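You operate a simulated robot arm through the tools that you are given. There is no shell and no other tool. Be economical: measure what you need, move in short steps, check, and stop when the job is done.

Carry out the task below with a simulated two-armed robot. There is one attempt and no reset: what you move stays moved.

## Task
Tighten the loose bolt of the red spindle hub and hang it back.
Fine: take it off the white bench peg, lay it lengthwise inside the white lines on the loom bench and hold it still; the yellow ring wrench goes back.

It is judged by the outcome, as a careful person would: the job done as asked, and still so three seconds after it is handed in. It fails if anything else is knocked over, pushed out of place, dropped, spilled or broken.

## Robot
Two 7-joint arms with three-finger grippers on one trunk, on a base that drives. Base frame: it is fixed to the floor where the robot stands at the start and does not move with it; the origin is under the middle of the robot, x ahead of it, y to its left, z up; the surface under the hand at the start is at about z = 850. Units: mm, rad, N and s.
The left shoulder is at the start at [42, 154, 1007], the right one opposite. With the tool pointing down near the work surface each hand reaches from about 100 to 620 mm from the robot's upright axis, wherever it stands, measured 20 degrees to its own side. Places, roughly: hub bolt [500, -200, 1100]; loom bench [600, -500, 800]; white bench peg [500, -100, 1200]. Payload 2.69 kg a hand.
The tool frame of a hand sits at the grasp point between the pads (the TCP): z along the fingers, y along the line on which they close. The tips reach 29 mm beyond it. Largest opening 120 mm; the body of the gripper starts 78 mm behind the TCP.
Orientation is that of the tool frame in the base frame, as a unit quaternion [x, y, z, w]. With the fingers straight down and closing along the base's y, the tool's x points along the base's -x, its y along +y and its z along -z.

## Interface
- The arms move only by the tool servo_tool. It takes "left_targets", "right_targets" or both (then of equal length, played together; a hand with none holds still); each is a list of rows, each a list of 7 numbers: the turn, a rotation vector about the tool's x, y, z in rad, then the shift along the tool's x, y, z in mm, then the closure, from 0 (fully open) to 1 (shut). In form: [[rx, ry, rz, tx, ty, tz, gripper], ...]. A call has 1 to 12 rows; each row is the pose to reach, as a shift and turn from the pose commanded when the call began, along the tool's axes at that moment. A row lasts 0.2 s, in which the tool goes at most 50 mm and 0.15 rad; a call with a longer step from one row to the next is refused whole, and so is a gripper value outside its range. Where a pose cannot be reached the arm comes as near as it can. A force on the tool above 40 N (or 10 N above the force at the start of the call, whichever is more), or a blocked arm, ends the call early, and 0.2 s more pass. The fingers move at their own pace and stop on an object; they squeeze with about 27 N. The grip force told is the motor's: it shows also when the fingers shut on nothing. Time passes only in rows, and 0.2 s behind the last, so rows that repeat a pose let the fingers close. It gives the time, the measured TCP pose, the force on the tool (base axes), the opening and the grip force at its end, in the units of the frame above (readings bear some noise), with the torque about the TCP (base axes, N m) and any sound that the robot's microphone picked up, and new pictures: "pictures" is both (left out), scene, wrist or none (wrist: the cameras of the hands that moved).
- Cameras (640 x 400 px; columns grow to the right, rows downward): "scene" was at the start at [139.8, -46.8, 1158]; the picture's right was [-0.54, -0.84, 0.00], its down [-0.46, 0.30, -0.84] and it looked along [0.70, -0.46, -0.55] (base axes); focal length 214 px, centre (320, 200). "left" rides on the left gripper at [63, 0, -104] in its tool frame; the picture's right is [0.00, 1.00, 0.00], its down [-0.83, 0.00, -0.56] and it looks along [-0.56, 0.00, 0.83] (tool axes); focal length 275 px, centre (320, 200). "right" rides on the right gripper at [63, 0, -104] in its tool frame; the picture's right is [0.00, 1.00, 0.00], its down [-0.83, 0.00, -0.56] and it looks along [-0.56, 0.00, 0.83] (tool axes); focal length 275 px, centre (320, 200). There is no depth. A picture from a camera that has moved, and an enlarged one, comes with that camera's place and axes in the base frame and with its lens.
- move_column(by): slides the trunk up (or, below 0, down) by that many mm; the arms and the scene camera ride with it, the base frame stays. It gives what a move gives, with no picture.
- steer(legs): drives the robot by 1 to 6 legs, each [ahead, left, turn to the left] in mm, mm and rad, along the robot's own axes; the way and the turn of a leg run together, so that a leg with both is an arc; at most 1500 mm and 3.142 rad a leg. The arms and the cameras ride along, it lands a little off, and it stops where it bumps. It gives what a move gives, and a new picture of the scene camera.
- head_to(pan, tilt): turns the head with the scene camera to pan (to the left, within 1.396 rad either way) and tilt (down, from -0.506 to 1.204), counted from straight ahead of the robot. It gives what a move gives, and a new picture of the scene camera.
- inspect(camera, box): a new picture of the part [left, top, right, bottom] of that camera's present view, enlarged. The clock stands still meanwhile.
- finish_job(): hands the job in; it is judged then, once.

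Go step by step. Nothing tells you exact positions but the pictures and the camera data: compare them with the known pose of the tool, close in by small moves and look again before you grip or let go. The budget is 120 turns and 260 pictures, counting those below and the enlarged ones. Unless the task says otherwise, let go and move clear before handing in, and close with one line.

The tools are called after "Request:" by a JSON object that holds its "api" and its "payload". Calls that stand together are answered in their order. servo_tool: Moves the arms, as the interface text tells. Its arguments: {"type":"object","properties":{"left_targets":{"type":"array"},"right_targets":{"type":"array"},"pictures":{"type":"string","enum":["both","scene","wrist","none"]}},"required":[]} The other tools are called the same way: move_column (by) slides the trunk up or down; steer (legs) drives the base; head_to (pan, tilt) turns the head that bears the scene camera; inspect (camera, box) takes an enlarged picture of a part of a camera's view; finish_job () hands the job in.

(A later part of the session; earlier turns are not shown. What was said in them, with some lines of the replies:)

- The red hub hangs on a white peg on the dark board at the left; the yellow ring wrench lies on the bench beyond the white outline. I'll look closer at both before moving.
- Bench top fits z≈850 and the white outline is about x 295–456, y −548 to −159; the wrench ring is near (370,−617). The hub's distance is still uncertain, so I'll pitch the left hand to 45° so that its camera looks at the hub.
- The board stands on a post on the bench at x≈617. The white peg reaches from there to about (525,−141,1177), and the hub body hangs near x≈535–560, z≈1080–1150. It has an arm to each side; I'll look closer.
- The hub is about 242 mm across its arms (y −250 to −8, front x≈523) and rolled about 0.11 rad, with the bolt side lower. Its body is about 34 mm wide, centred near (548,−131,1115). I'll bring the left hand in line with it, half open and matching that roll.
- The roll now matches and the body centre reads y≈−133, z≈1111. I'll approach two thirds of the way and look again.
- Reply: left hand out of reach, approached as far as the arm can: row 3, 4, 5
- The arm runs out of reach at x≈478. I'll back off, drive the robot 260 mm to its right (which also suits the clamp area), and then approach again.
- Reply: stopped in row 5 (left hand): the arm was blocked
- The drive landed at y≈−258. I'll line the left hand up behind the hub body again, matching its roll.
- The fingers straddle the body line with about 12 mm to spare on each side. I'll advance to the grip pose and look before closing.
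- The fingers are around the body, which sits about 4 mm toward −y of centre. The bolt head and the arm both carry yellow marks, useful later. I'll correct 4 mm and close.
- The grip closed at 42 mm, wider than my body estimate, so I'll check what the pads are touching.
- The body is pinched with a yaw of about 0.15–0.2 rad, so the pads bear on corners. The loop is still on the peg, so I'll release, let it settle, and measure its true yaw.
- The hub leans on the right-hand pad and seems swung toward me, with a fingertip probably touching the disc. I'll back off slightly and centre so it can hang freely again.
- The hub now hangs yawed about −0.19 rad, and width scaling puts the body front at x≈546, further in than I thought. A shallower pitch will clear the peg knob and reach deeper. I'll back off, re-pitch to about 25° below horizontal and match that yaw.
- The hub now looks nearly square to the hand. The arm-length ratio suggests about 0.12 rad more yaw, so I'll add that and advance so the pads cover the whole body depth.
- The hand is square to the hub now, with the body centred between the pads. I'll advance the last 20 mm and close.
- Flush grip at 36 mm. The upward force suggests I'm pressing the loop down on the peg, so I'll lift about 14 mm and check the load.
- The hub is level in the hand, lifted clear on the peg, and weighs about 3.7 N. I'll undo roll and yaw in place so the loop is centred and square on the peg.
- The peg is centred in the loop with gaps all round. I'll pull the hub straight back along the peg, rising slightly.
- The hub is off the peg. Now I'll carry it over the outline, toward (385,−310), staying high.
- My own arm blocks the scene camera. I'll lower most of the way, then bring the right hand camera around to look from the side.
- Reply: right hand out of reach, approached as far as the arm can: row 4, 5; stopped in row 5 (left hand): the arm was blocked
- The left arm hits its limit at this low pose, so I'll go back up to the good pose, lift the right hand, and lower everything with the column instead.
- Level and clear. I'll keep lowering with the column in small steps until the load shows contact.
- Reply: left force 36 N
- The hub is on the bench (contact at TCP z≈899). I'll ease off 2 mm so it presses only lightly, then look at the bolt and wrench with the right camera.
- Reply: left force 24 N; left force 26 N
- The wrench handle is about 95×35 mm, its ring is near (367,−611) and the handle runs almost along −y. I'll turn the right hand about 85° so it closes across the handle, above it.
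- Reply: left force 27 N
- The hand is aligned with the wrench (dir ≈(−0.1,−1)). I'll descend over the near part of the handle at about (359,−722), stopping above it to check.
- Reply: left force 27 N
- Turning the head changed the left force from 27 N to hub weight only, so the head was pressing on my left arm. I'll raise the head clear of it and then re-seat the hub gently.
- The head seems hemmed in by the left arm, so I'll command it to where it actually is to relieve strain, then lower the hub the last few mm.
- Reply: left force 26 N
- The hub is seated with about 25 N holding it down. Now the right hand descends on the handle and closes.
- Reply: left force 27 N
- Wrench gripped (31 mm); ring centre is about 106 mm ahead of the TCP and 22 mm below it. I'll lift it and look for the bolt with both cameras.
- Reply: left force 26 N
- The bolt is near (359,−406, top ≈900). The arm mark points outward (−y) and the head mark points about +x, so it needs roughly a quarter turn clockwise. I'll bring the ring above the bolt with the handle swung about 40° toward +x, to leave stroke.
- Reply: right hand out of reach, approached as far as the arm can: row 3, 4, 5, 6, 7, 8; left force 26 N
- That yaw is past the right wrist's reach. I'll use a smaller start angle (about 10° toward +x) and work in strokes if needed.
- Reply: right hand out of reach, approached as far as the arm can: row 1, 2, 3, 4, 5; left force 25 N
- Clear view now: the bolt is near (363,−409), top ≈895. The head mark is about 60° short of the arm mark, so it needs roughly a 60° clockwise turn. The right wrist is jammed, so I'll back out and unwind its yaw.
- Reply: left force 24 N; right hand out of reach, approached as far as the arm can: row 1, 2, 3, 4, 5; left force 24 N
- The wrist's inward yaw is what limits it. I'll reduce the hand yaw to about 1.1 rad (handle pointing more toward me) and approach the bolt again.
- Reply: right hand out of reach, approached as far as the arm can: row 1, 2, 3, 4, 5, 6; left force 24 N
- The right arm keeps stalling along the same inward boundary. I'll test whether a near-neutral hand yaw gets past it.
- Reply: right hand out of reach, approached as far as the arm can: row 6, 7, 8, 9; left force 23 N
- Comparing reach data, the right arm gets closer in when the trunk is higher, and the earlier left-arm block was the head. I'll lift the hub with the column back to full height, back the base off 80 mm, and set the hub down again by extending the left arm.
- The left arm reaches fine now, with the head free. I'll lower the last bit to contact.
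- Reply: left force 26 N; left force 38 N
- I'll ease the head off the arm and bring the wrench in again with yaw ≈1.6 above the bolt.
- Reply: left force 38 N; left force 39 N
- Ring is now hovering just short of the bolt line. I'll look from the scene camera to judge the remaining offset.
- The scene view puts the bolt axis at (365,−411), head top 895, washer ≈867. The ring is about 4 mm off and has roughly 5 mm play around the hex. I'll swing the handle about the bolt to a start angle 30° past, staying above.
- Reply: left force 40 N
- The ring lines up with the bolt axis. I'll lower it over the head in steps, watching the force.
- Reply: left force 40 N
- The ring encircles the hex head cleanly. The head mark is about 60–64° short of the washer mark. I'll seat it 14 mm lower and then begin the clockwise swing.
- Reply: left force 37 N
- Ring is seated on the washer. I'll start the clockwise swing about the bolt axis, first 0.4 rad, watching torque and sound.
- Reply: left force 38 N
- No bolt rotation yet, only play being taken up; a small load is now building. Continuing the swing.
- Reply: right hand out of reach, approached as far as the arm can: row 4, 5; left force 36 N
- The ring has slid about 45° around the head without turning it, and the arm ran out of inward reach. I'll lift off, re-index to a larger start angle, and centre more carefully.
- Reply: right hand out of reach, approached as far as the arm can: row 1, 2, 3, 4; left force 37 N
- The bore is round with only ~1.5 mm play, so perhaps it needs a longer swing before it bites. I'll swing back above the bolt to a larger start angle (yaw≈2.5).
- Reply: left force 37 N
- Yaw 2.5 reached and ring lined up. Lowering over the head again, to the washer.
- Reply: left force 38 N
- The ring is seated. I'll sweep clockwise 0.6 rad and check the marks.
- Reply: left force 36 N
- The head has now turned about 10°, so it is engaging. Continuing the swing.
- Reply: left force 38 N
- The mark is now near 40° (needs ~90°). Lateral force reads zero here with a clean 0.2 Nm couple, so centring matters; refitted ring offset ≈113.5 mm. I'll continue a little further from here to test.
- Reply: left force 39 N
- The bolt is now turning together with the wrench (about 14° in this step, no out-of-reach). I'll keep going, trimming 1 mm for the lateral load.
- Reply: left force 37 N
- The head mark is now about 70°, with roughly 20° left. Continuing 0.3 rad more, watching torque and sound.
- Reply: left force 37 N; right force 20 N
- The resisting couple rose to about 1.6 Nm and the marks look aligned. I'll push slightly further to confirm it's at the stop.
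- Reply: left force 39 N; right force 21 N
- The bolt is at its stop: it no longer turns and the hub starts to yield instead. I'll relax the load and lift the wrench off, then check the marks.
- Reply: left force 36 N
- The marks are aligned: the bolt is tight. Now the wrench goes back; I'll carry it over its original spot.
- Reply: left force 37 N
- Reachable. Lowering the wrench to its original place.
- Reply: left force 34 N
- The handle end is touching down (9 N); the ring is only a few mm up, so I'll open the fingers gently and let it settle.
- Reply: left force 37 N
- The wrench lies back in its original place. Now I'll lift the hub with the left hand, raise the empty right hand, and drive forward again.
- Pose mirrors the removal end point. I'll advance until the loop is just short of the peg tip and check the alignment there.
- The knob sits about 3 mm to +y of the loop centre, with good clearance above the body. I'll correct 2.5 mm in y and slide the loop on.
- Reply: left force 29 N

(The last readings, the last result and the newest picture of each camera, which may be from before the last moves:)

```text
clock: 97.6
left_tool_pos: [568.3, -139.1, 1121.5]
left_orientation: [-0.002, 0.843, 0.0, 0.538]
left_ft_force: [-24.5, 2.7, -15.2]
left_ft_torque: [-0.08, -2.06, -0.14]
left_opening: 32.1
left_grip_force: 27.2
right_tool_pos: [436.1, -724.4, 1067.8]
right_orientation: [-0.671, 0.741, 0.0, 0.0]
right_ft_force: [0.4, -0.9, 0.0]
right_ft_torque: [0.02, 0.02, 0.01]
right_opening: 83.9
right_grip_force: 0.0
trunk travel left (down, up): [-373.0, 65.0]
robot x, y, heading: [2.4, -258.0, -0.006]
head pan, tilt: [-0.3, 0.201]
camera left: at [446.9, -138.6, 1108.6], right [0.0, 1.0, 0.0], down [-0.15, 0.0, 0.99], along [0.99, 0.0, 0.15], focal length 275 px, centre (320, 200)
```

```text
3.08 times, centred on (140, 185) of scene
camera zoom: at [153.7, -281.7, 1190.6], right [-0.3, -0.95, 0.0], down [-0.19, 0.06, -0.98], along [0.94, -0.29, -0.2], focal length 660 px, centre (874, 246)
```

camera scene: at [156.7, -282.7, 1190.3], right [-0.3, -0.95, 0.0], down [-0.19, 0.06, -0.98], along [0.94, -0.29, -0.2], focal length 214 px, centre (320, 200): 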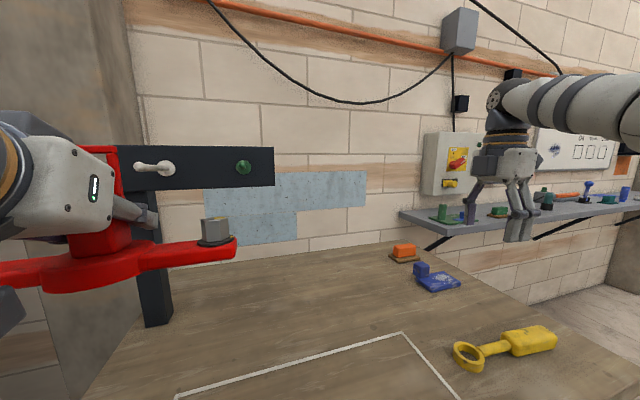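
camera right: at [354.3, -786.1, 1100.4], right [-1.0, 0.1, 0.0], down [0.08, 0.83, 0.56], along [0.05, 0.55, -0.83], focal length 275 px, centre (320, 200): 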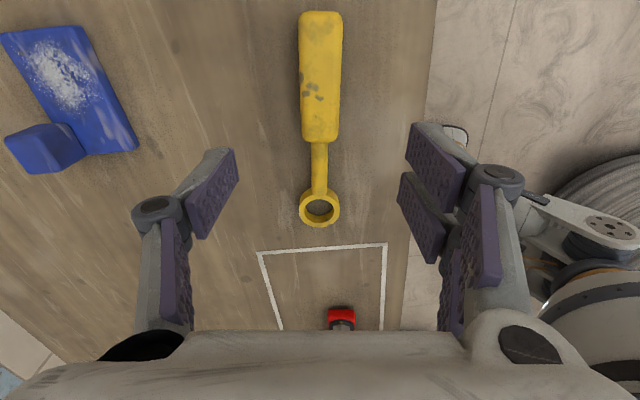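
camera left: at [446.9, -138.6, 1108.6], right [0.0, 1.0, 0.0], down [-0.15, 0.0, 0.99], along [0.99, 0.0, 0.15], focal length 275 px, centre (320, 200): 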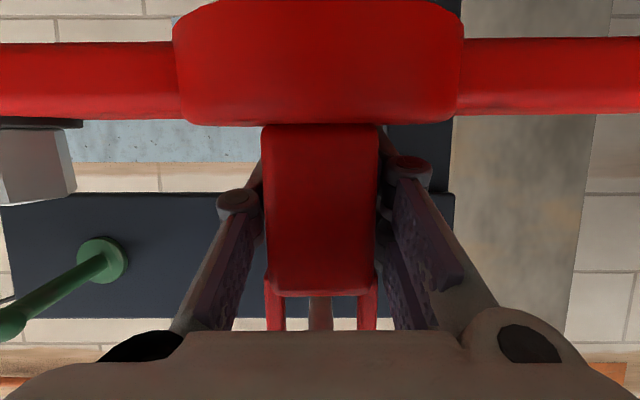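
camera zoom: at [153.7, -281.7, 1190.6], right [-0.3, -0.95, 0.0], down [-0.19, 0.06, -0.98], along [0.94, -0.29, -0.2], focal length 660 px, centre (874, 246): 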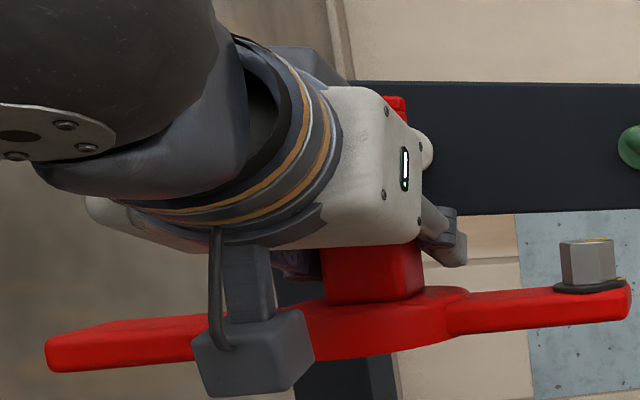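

The peg knob touches my palm (25 N), so I'll back off 9 mm and then lower until the loop takes the weight.

Request:
{"api": "servo_tool", "payload": {"left_targets": [[0, 0, 0, 2, 0, -5, 0.8], [0, 0, 0, 4, 0, -9, 0.8], [0, 0, 0, 7.5, 0, -7, 0.8], [0, 0, 0, 10, 0, -5.8, 0.8], [0, 0, 0, 10, 0, -5.8, 0.8]], "pictures": "none"}}

Request:
{"api": "inspect", "payload": {"camera": "left", "box": [240, 260, 400, 340]}}

```text
clock: 98.8
left_tool_pos: [561.4, -139.1, 1115.6]
left_orientation: [-0.004, 0.843, 0.001, 0.538]
left_ft_force: [0.1, -0.3, -4.1]
left_ft_torque: [0.03, -0.16, -0.03]
left_opening: 31.7
left_grip_force: 27.0
right_tool_pos: [439.4, -724.8, 1067.6]
right_orientation: [-0.671, 0.742, 0.001, -0.001]
right_ft_force: [-0.1, -0.3, 0.0]
right_ft_torque: [-0.01, 0.0, 0.01]
right_opening: 83.9
right_grip_force: 0.0
trunk travel left (down, up): [-373.0, 65.0]
robot x, y, heading: [6.1, -255.8, -0.006]
head pan, tilt: [-0.3, 0.201]
```

```text
4.00 times, centred on (320, 300) of left
camera zoom: at [440.5, -138.8, 1102.1], right [0.0, 1.0, 0.0], down [-0.15, 0.0, 0.99], along [0.99, 0.0, 0.15], focal length 1101 px, centre (320, -200)
```

zoom: 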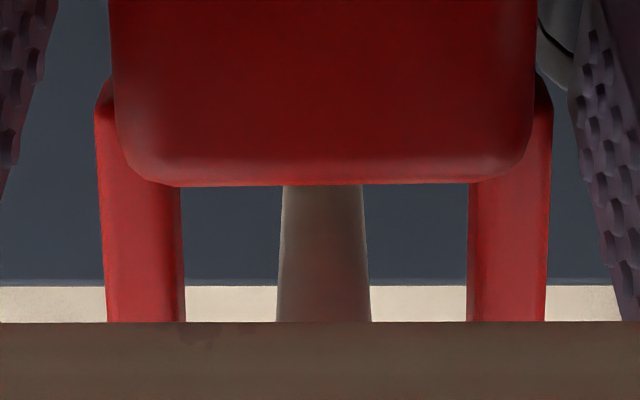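

Free again and the peg is centred in the loop. Being lower, the palm now clears the knob, so I'll push 12 mm deeper on the peg and then lower to contact.

Request:
{"api": "servo_tool", "payload": {"left_targets": [[0, 0, 0, 3, 0, 1.5, 0.8], [0, 0, 0, 0.6, 0, 7, 0.8], [0, 0, 0, -1.9, 0, 12.4, 0.8], [0, 0, 0, 0.8, 0, 13.7, 0.8], [0, 0, 0, 3.5, 0, 14.9, 0.8], [0, 0, 0, 3.5, 0, 14.9, 0.8]], "pictures": "none"}}

Request:
{"api": "inspect", "payload": {"camera": "left", "box": [240, 260, 400, 340]}}

Request:
{"api": "inspect", "payload": {"camera": "scene", "box": [40, 120, 240, 250]}}

```text
clock: 100.2
left_tool_pos: [572.8, -139.1, 1108.5]
left_orientation: [-0.001, 0.842, -0.001, 0.54]
left_ft_force: [-1.8, 0.4, 9.0]
left_ft_torque: [0.01, 0.17, -0.08]
left_opening: 31.6
left_grip_force: 26.9
right_tool_pos: [438.7, -724.3, 1067.6]
right_orientation: [-0.671, 0.741, 0.001, 0.0]
right_ft_force: [-1.4, -0.6, 0.5]
right_ft_torque: [-0.02, 0.0, -0.01]
right_opening: 83.9
right_grip_force: 0.0
trunk travel left (down, up): [-373.0, 65.0]
robot x, y, heading: [1.1, -256.4, 0.001]
head pan, tilt: [-0.3, 0.201]
```

```text
4.00 times, centred on (320, 300) of left
camera zoom: at [451.5, -139.5, 1094.6], right [0.0, 1.0, 0.0], down [-0.16, 0.0, 0.99], along [0.99, 0.0, 0.16], focal length 1101 px, centre (320, -200)
```

zoom: 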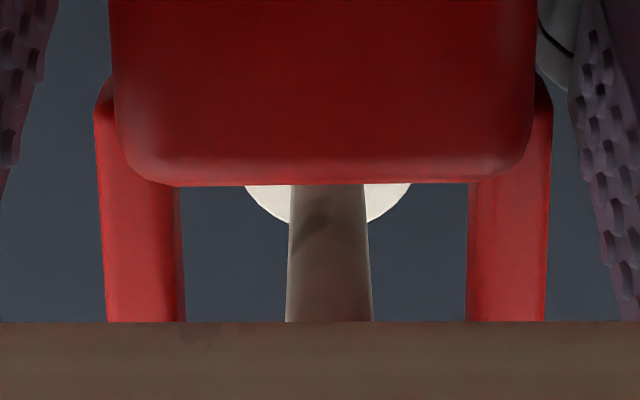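

```text
3.08 times, centred on (140, 185) of scene
camera zoom: at [155.5, -282.4, 1190.7], right [-0.3, -0.95, 0.0], down [-0.19, 0.06, -0.98], along [0.94, -0.29, -0.2], focal length 660 px, centre (874, 246)
```

zoom: 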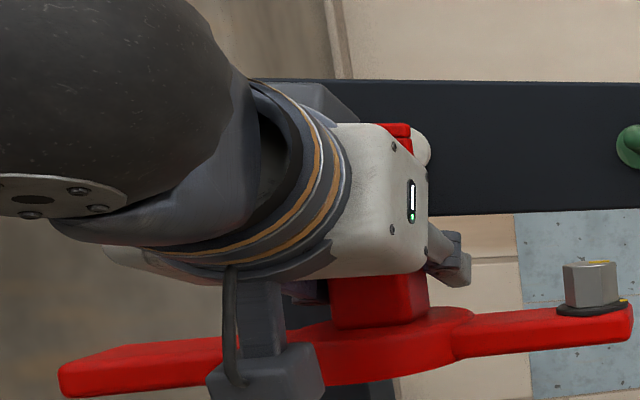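

The loop is resting on the peg. I'll take off the extra press, open the fingers, and after it settles retreat straight back.

Request:
{"api": "servo_tool", "payload": {"left_targets": [[0, 0, 0, -1.6, 0, -0.8, 0.8], [0, 0, 0, -1.6, 0, -0.8, 0.72], [0, 0, 0, -1.6, 0, -0.8, 0.66], [0, 0, 0, -1.6, 0, -0.8, 0.58], [0, 0, 0, -1.6, 0, -0.8, 0.48], [0, 0, 0, -1.6, 0, -0.8, 0.42], [0, 0, 0, -1.6, 0, -0.8, 0.42], [0, 0, 0, -1.6, 0, -0.8, 0.42]], "pictures": "wrist"}}

Request:
{"api": "inspect", "payload": {"camera": "scene", "box": [40, 120, 240, 250]}}

```text
clock: 102.0
left_tool_pos: [571.2, -139.0, 1110.3]
left_orientation: [-0.002, 0.843, 0.0, 0.538]
left_ft_force: [-2.6, -0.8, 3.2]
left_ft_torque: [0.11, -0.04, 0.09]
left_opening: 69.6
left_grip_force: 0.0
right_tool_pos: [439.0, -725.3, 1067.2]
right_orientation: [-0.67, 0.742, 0.001, -0.001]
right_ft_force: [-0.4, -0.1, 0.2]
right_ft_torque: [0.01, 0.01, -0.03]
right_opening: 83.9
right_grip_force: 0.0
trunk travel left (down, up): [-373.0, 65.0]
robot x, y, heading: [2.0, -257.3, -0.002]
head pan, tilt: [-0.3, 0.201]
camera left: at [451.5, -139.1, 1095.3], right [0.0, 1.0, 0.0], down [-0.15, 0.0, 0.99], along [0.99, 0.0, 0.15], focal length 275 px, centre (320, 200)
```

left: 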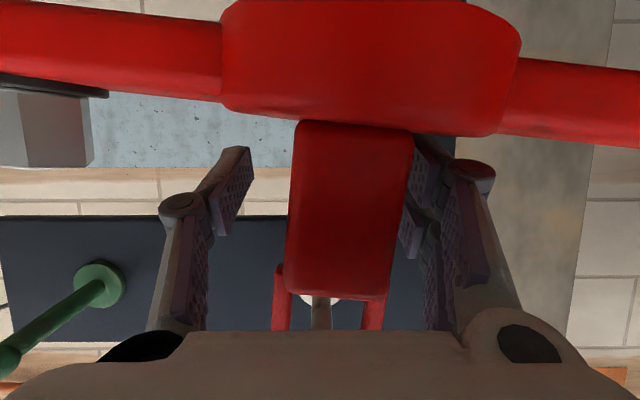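

```text
3.08 times, centred on (140, 185) of scene
camera zoom: at [155.8, -282.6, 1190.5], right [-0.3, -0.95, 0.0], down [-0.19, 0.06, -0.98], along [0.94, -0.29, -0.2], focal length 660 px, centre (874, 246)
```

zoom: 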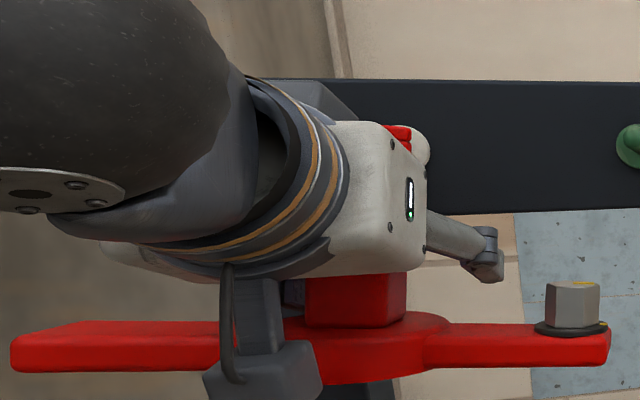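

The hub hangs and has rolled to its natural tilt, lightly touching the +y finger. I'll open wider, match the roll, shift a bit and then retreat.

Request:
{"api": "servo_tool", "payload": {"left_targets": [[0, 0, 0, -1.5, 4, -0.8, 0.3], [-0.023, 0, 0.05, -3, 9, -1.5, 0.3], [-0.046, 0, 0.1, -3.5, 9, -2, 0.3], [-0.046, 0, 0.1, 0, 9, -10, 0.3], [-0.046, 0, 0.1, 8, 9, -28, 0.3], [-0.046, 0, 0.1, 16, 9, -46, 0.3], [-0.046, 0, 0.1, 16, 9, -46, 0.3]], "pictures": "wrist"}}

Request:
{"api": "inspect", "payload": {"camera": "scene", "box": [40, 120, 240, 250]}}

```text
clock: 103.6
left_tool_pos: [523.9, -131.9, 1114.3]
left_orientation: [0.027, 0.842, 0.047, 0.537]
left_ft_force: [0.9, -0.5, -0.1]
left_ft_torque: [0.04, 0.02, 0.01]
left_opening: 83.8
left_grip_force: 0.1
right_tool_pos: [440.4, -724.3, 1067.1]
right_orientation: [-0.671, 0.741, 0.001, -0.001]
right_ft_force: [0.0, -0.1, -0.7]
right_ft_torque: [0.02, -0.03, -0.04]
right_opening: 83.7
right_grip_force: 0.1
trunk travel left (down, up): [-373.0, 65.0]
robot x, y, heading: [3.8, -258.4, -0.004]
head pan, tilt: [-0.3, 0.201]
camera left: at [404.0, -129.5, 1099.9], right [0.0, 0.99, 0.11], down [-0.15, -0.11, 0.98], along [0.99, -0.02, 0.15], focal length 275 px, centre (320, 200)
```

left: 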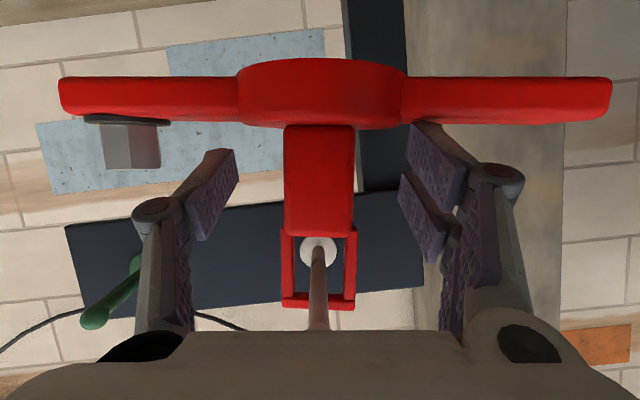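

```text
3.08 times, centred on (140, 185) of scene
camera zoom: at [156.5, -282.4, 1190.4], right [-0.3, -0.95, 0.0], down [-0.19, 0.06, -0.98], along [0.94, -0.29, -0.2], focal length 660 px, centre (874, 246)
```

zoom: 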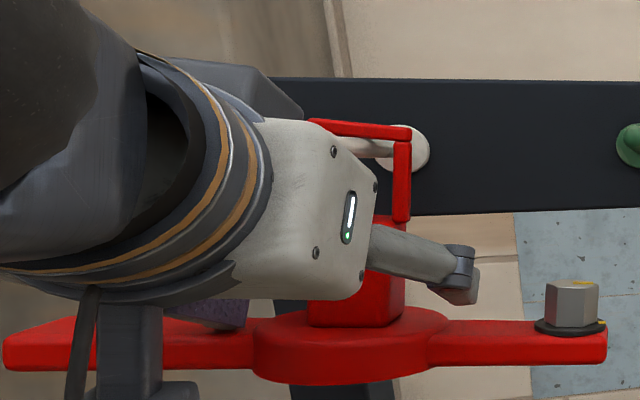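

The hub hangs on the white peg and the hand is free. Retreating fully.

Request:
{"api": "servo_tool", "payload": {"left_targets": [[0, 0, 0, 12, 0, -27, 0.3], [0, 0, 0, 25, 0, -54, 0.3], [0, 0, 0, 38, 0, -82, 0.3], [0, 0, 0, 50, 0, -110, 0.2], [0, 0, 0, 55, 40, -120, 0.1], [0, 0, 0, 58, 80, -125, 0], [0, 0, 0, 58, 110, -125, 0]], "pictures": "both"}}

Request:
{"api": "inspect", "payload": {"camera": "scene", "box": [40, 120, 280, 270]}}

```text
clock: 105.2
left_tool_pos: [385.8, -19.8, 1124.8]
left_orientation: [0.027, 0.841, 0.046, 0.538]
left_ft_force: [0.1, 1.0, 0.5]
left_ft_torque: [0.01, 0.02, 0.0]
left_opening: 119.9
left_grip_force: 0.0
right_tool_pos: [439.0, -723.5, 1067.5]
right_orientation: [-0.671, 0.741, 0.0, -0.001]
right_ft_force: [0.7, 0.7, -0.2]
right_ft_torque: [-0.02, -0.03, -0.01]
right_opening: 83.8
right_grip_force: 0.0
trunk travel left (down, up): [-373.0, 65.0]
robot x, y, heading: [2.5, -256.7, -0.006]
head pan, tilt: [-0.3, 0.201]
camera scene: at [156.3, -281.9, 1190.4], right [-0.3, -0.95, 0.0], down [-0.19, 0.06, -0.98], along [0.94, -0.29, -0.2], focal length 214 px, centre (320, 200)
camera left: at [265.3, -18.9, 1110.4], right [0.0, 0.99, 0.11], down [-0.15, -0.11, 0.98], along [0.99, -0.02, 0.15], focal length 275 px, centre (320, 200)
```

scene: 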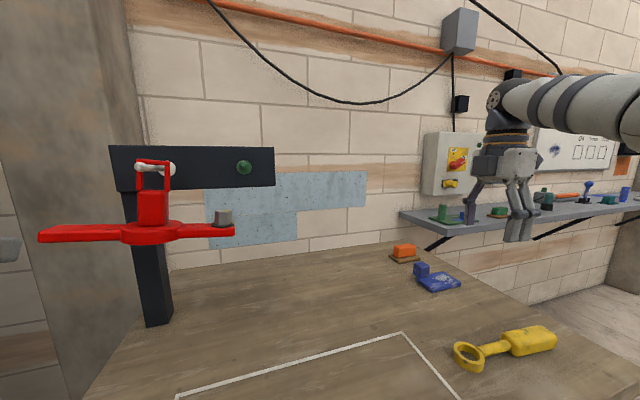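
left: 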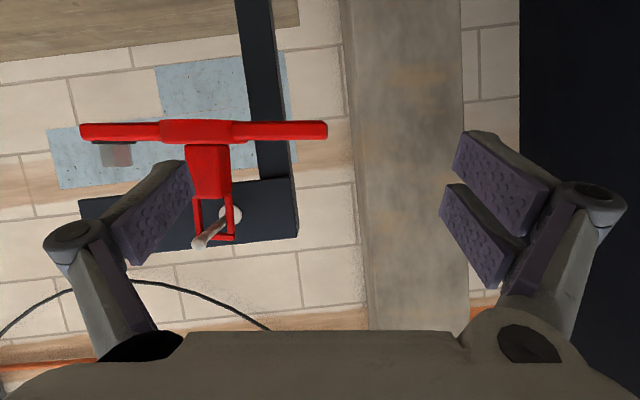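

```text
2.67 times, centred on (160, 195) of scene
camera zoom: at [156.3, -281.9, 1190.4], right [-0.3, -0.95, 0.0], down [-0.19, 0.06, -0.98], along [0.94, -0.29, -0.2], focal length 572 px, centre (747, 213)
```

zoom: 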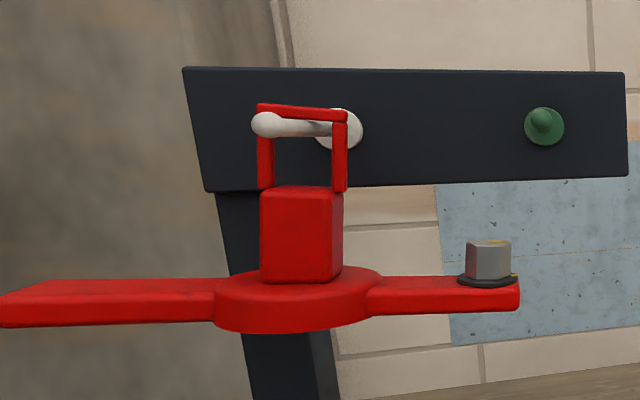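

The hub hangs still on the white peg with its marks aligned. The wrench is back in its place, and both hands are empty and clear. Handing in.

Request:
{"api": "finish_job", "payload": {}}

```text
The job is handed in.
```

I tightened the hub bolt until it stopped turning and its marks lined up, hung the hub back on the white peg, and put the yellow ring wrench back where it was.
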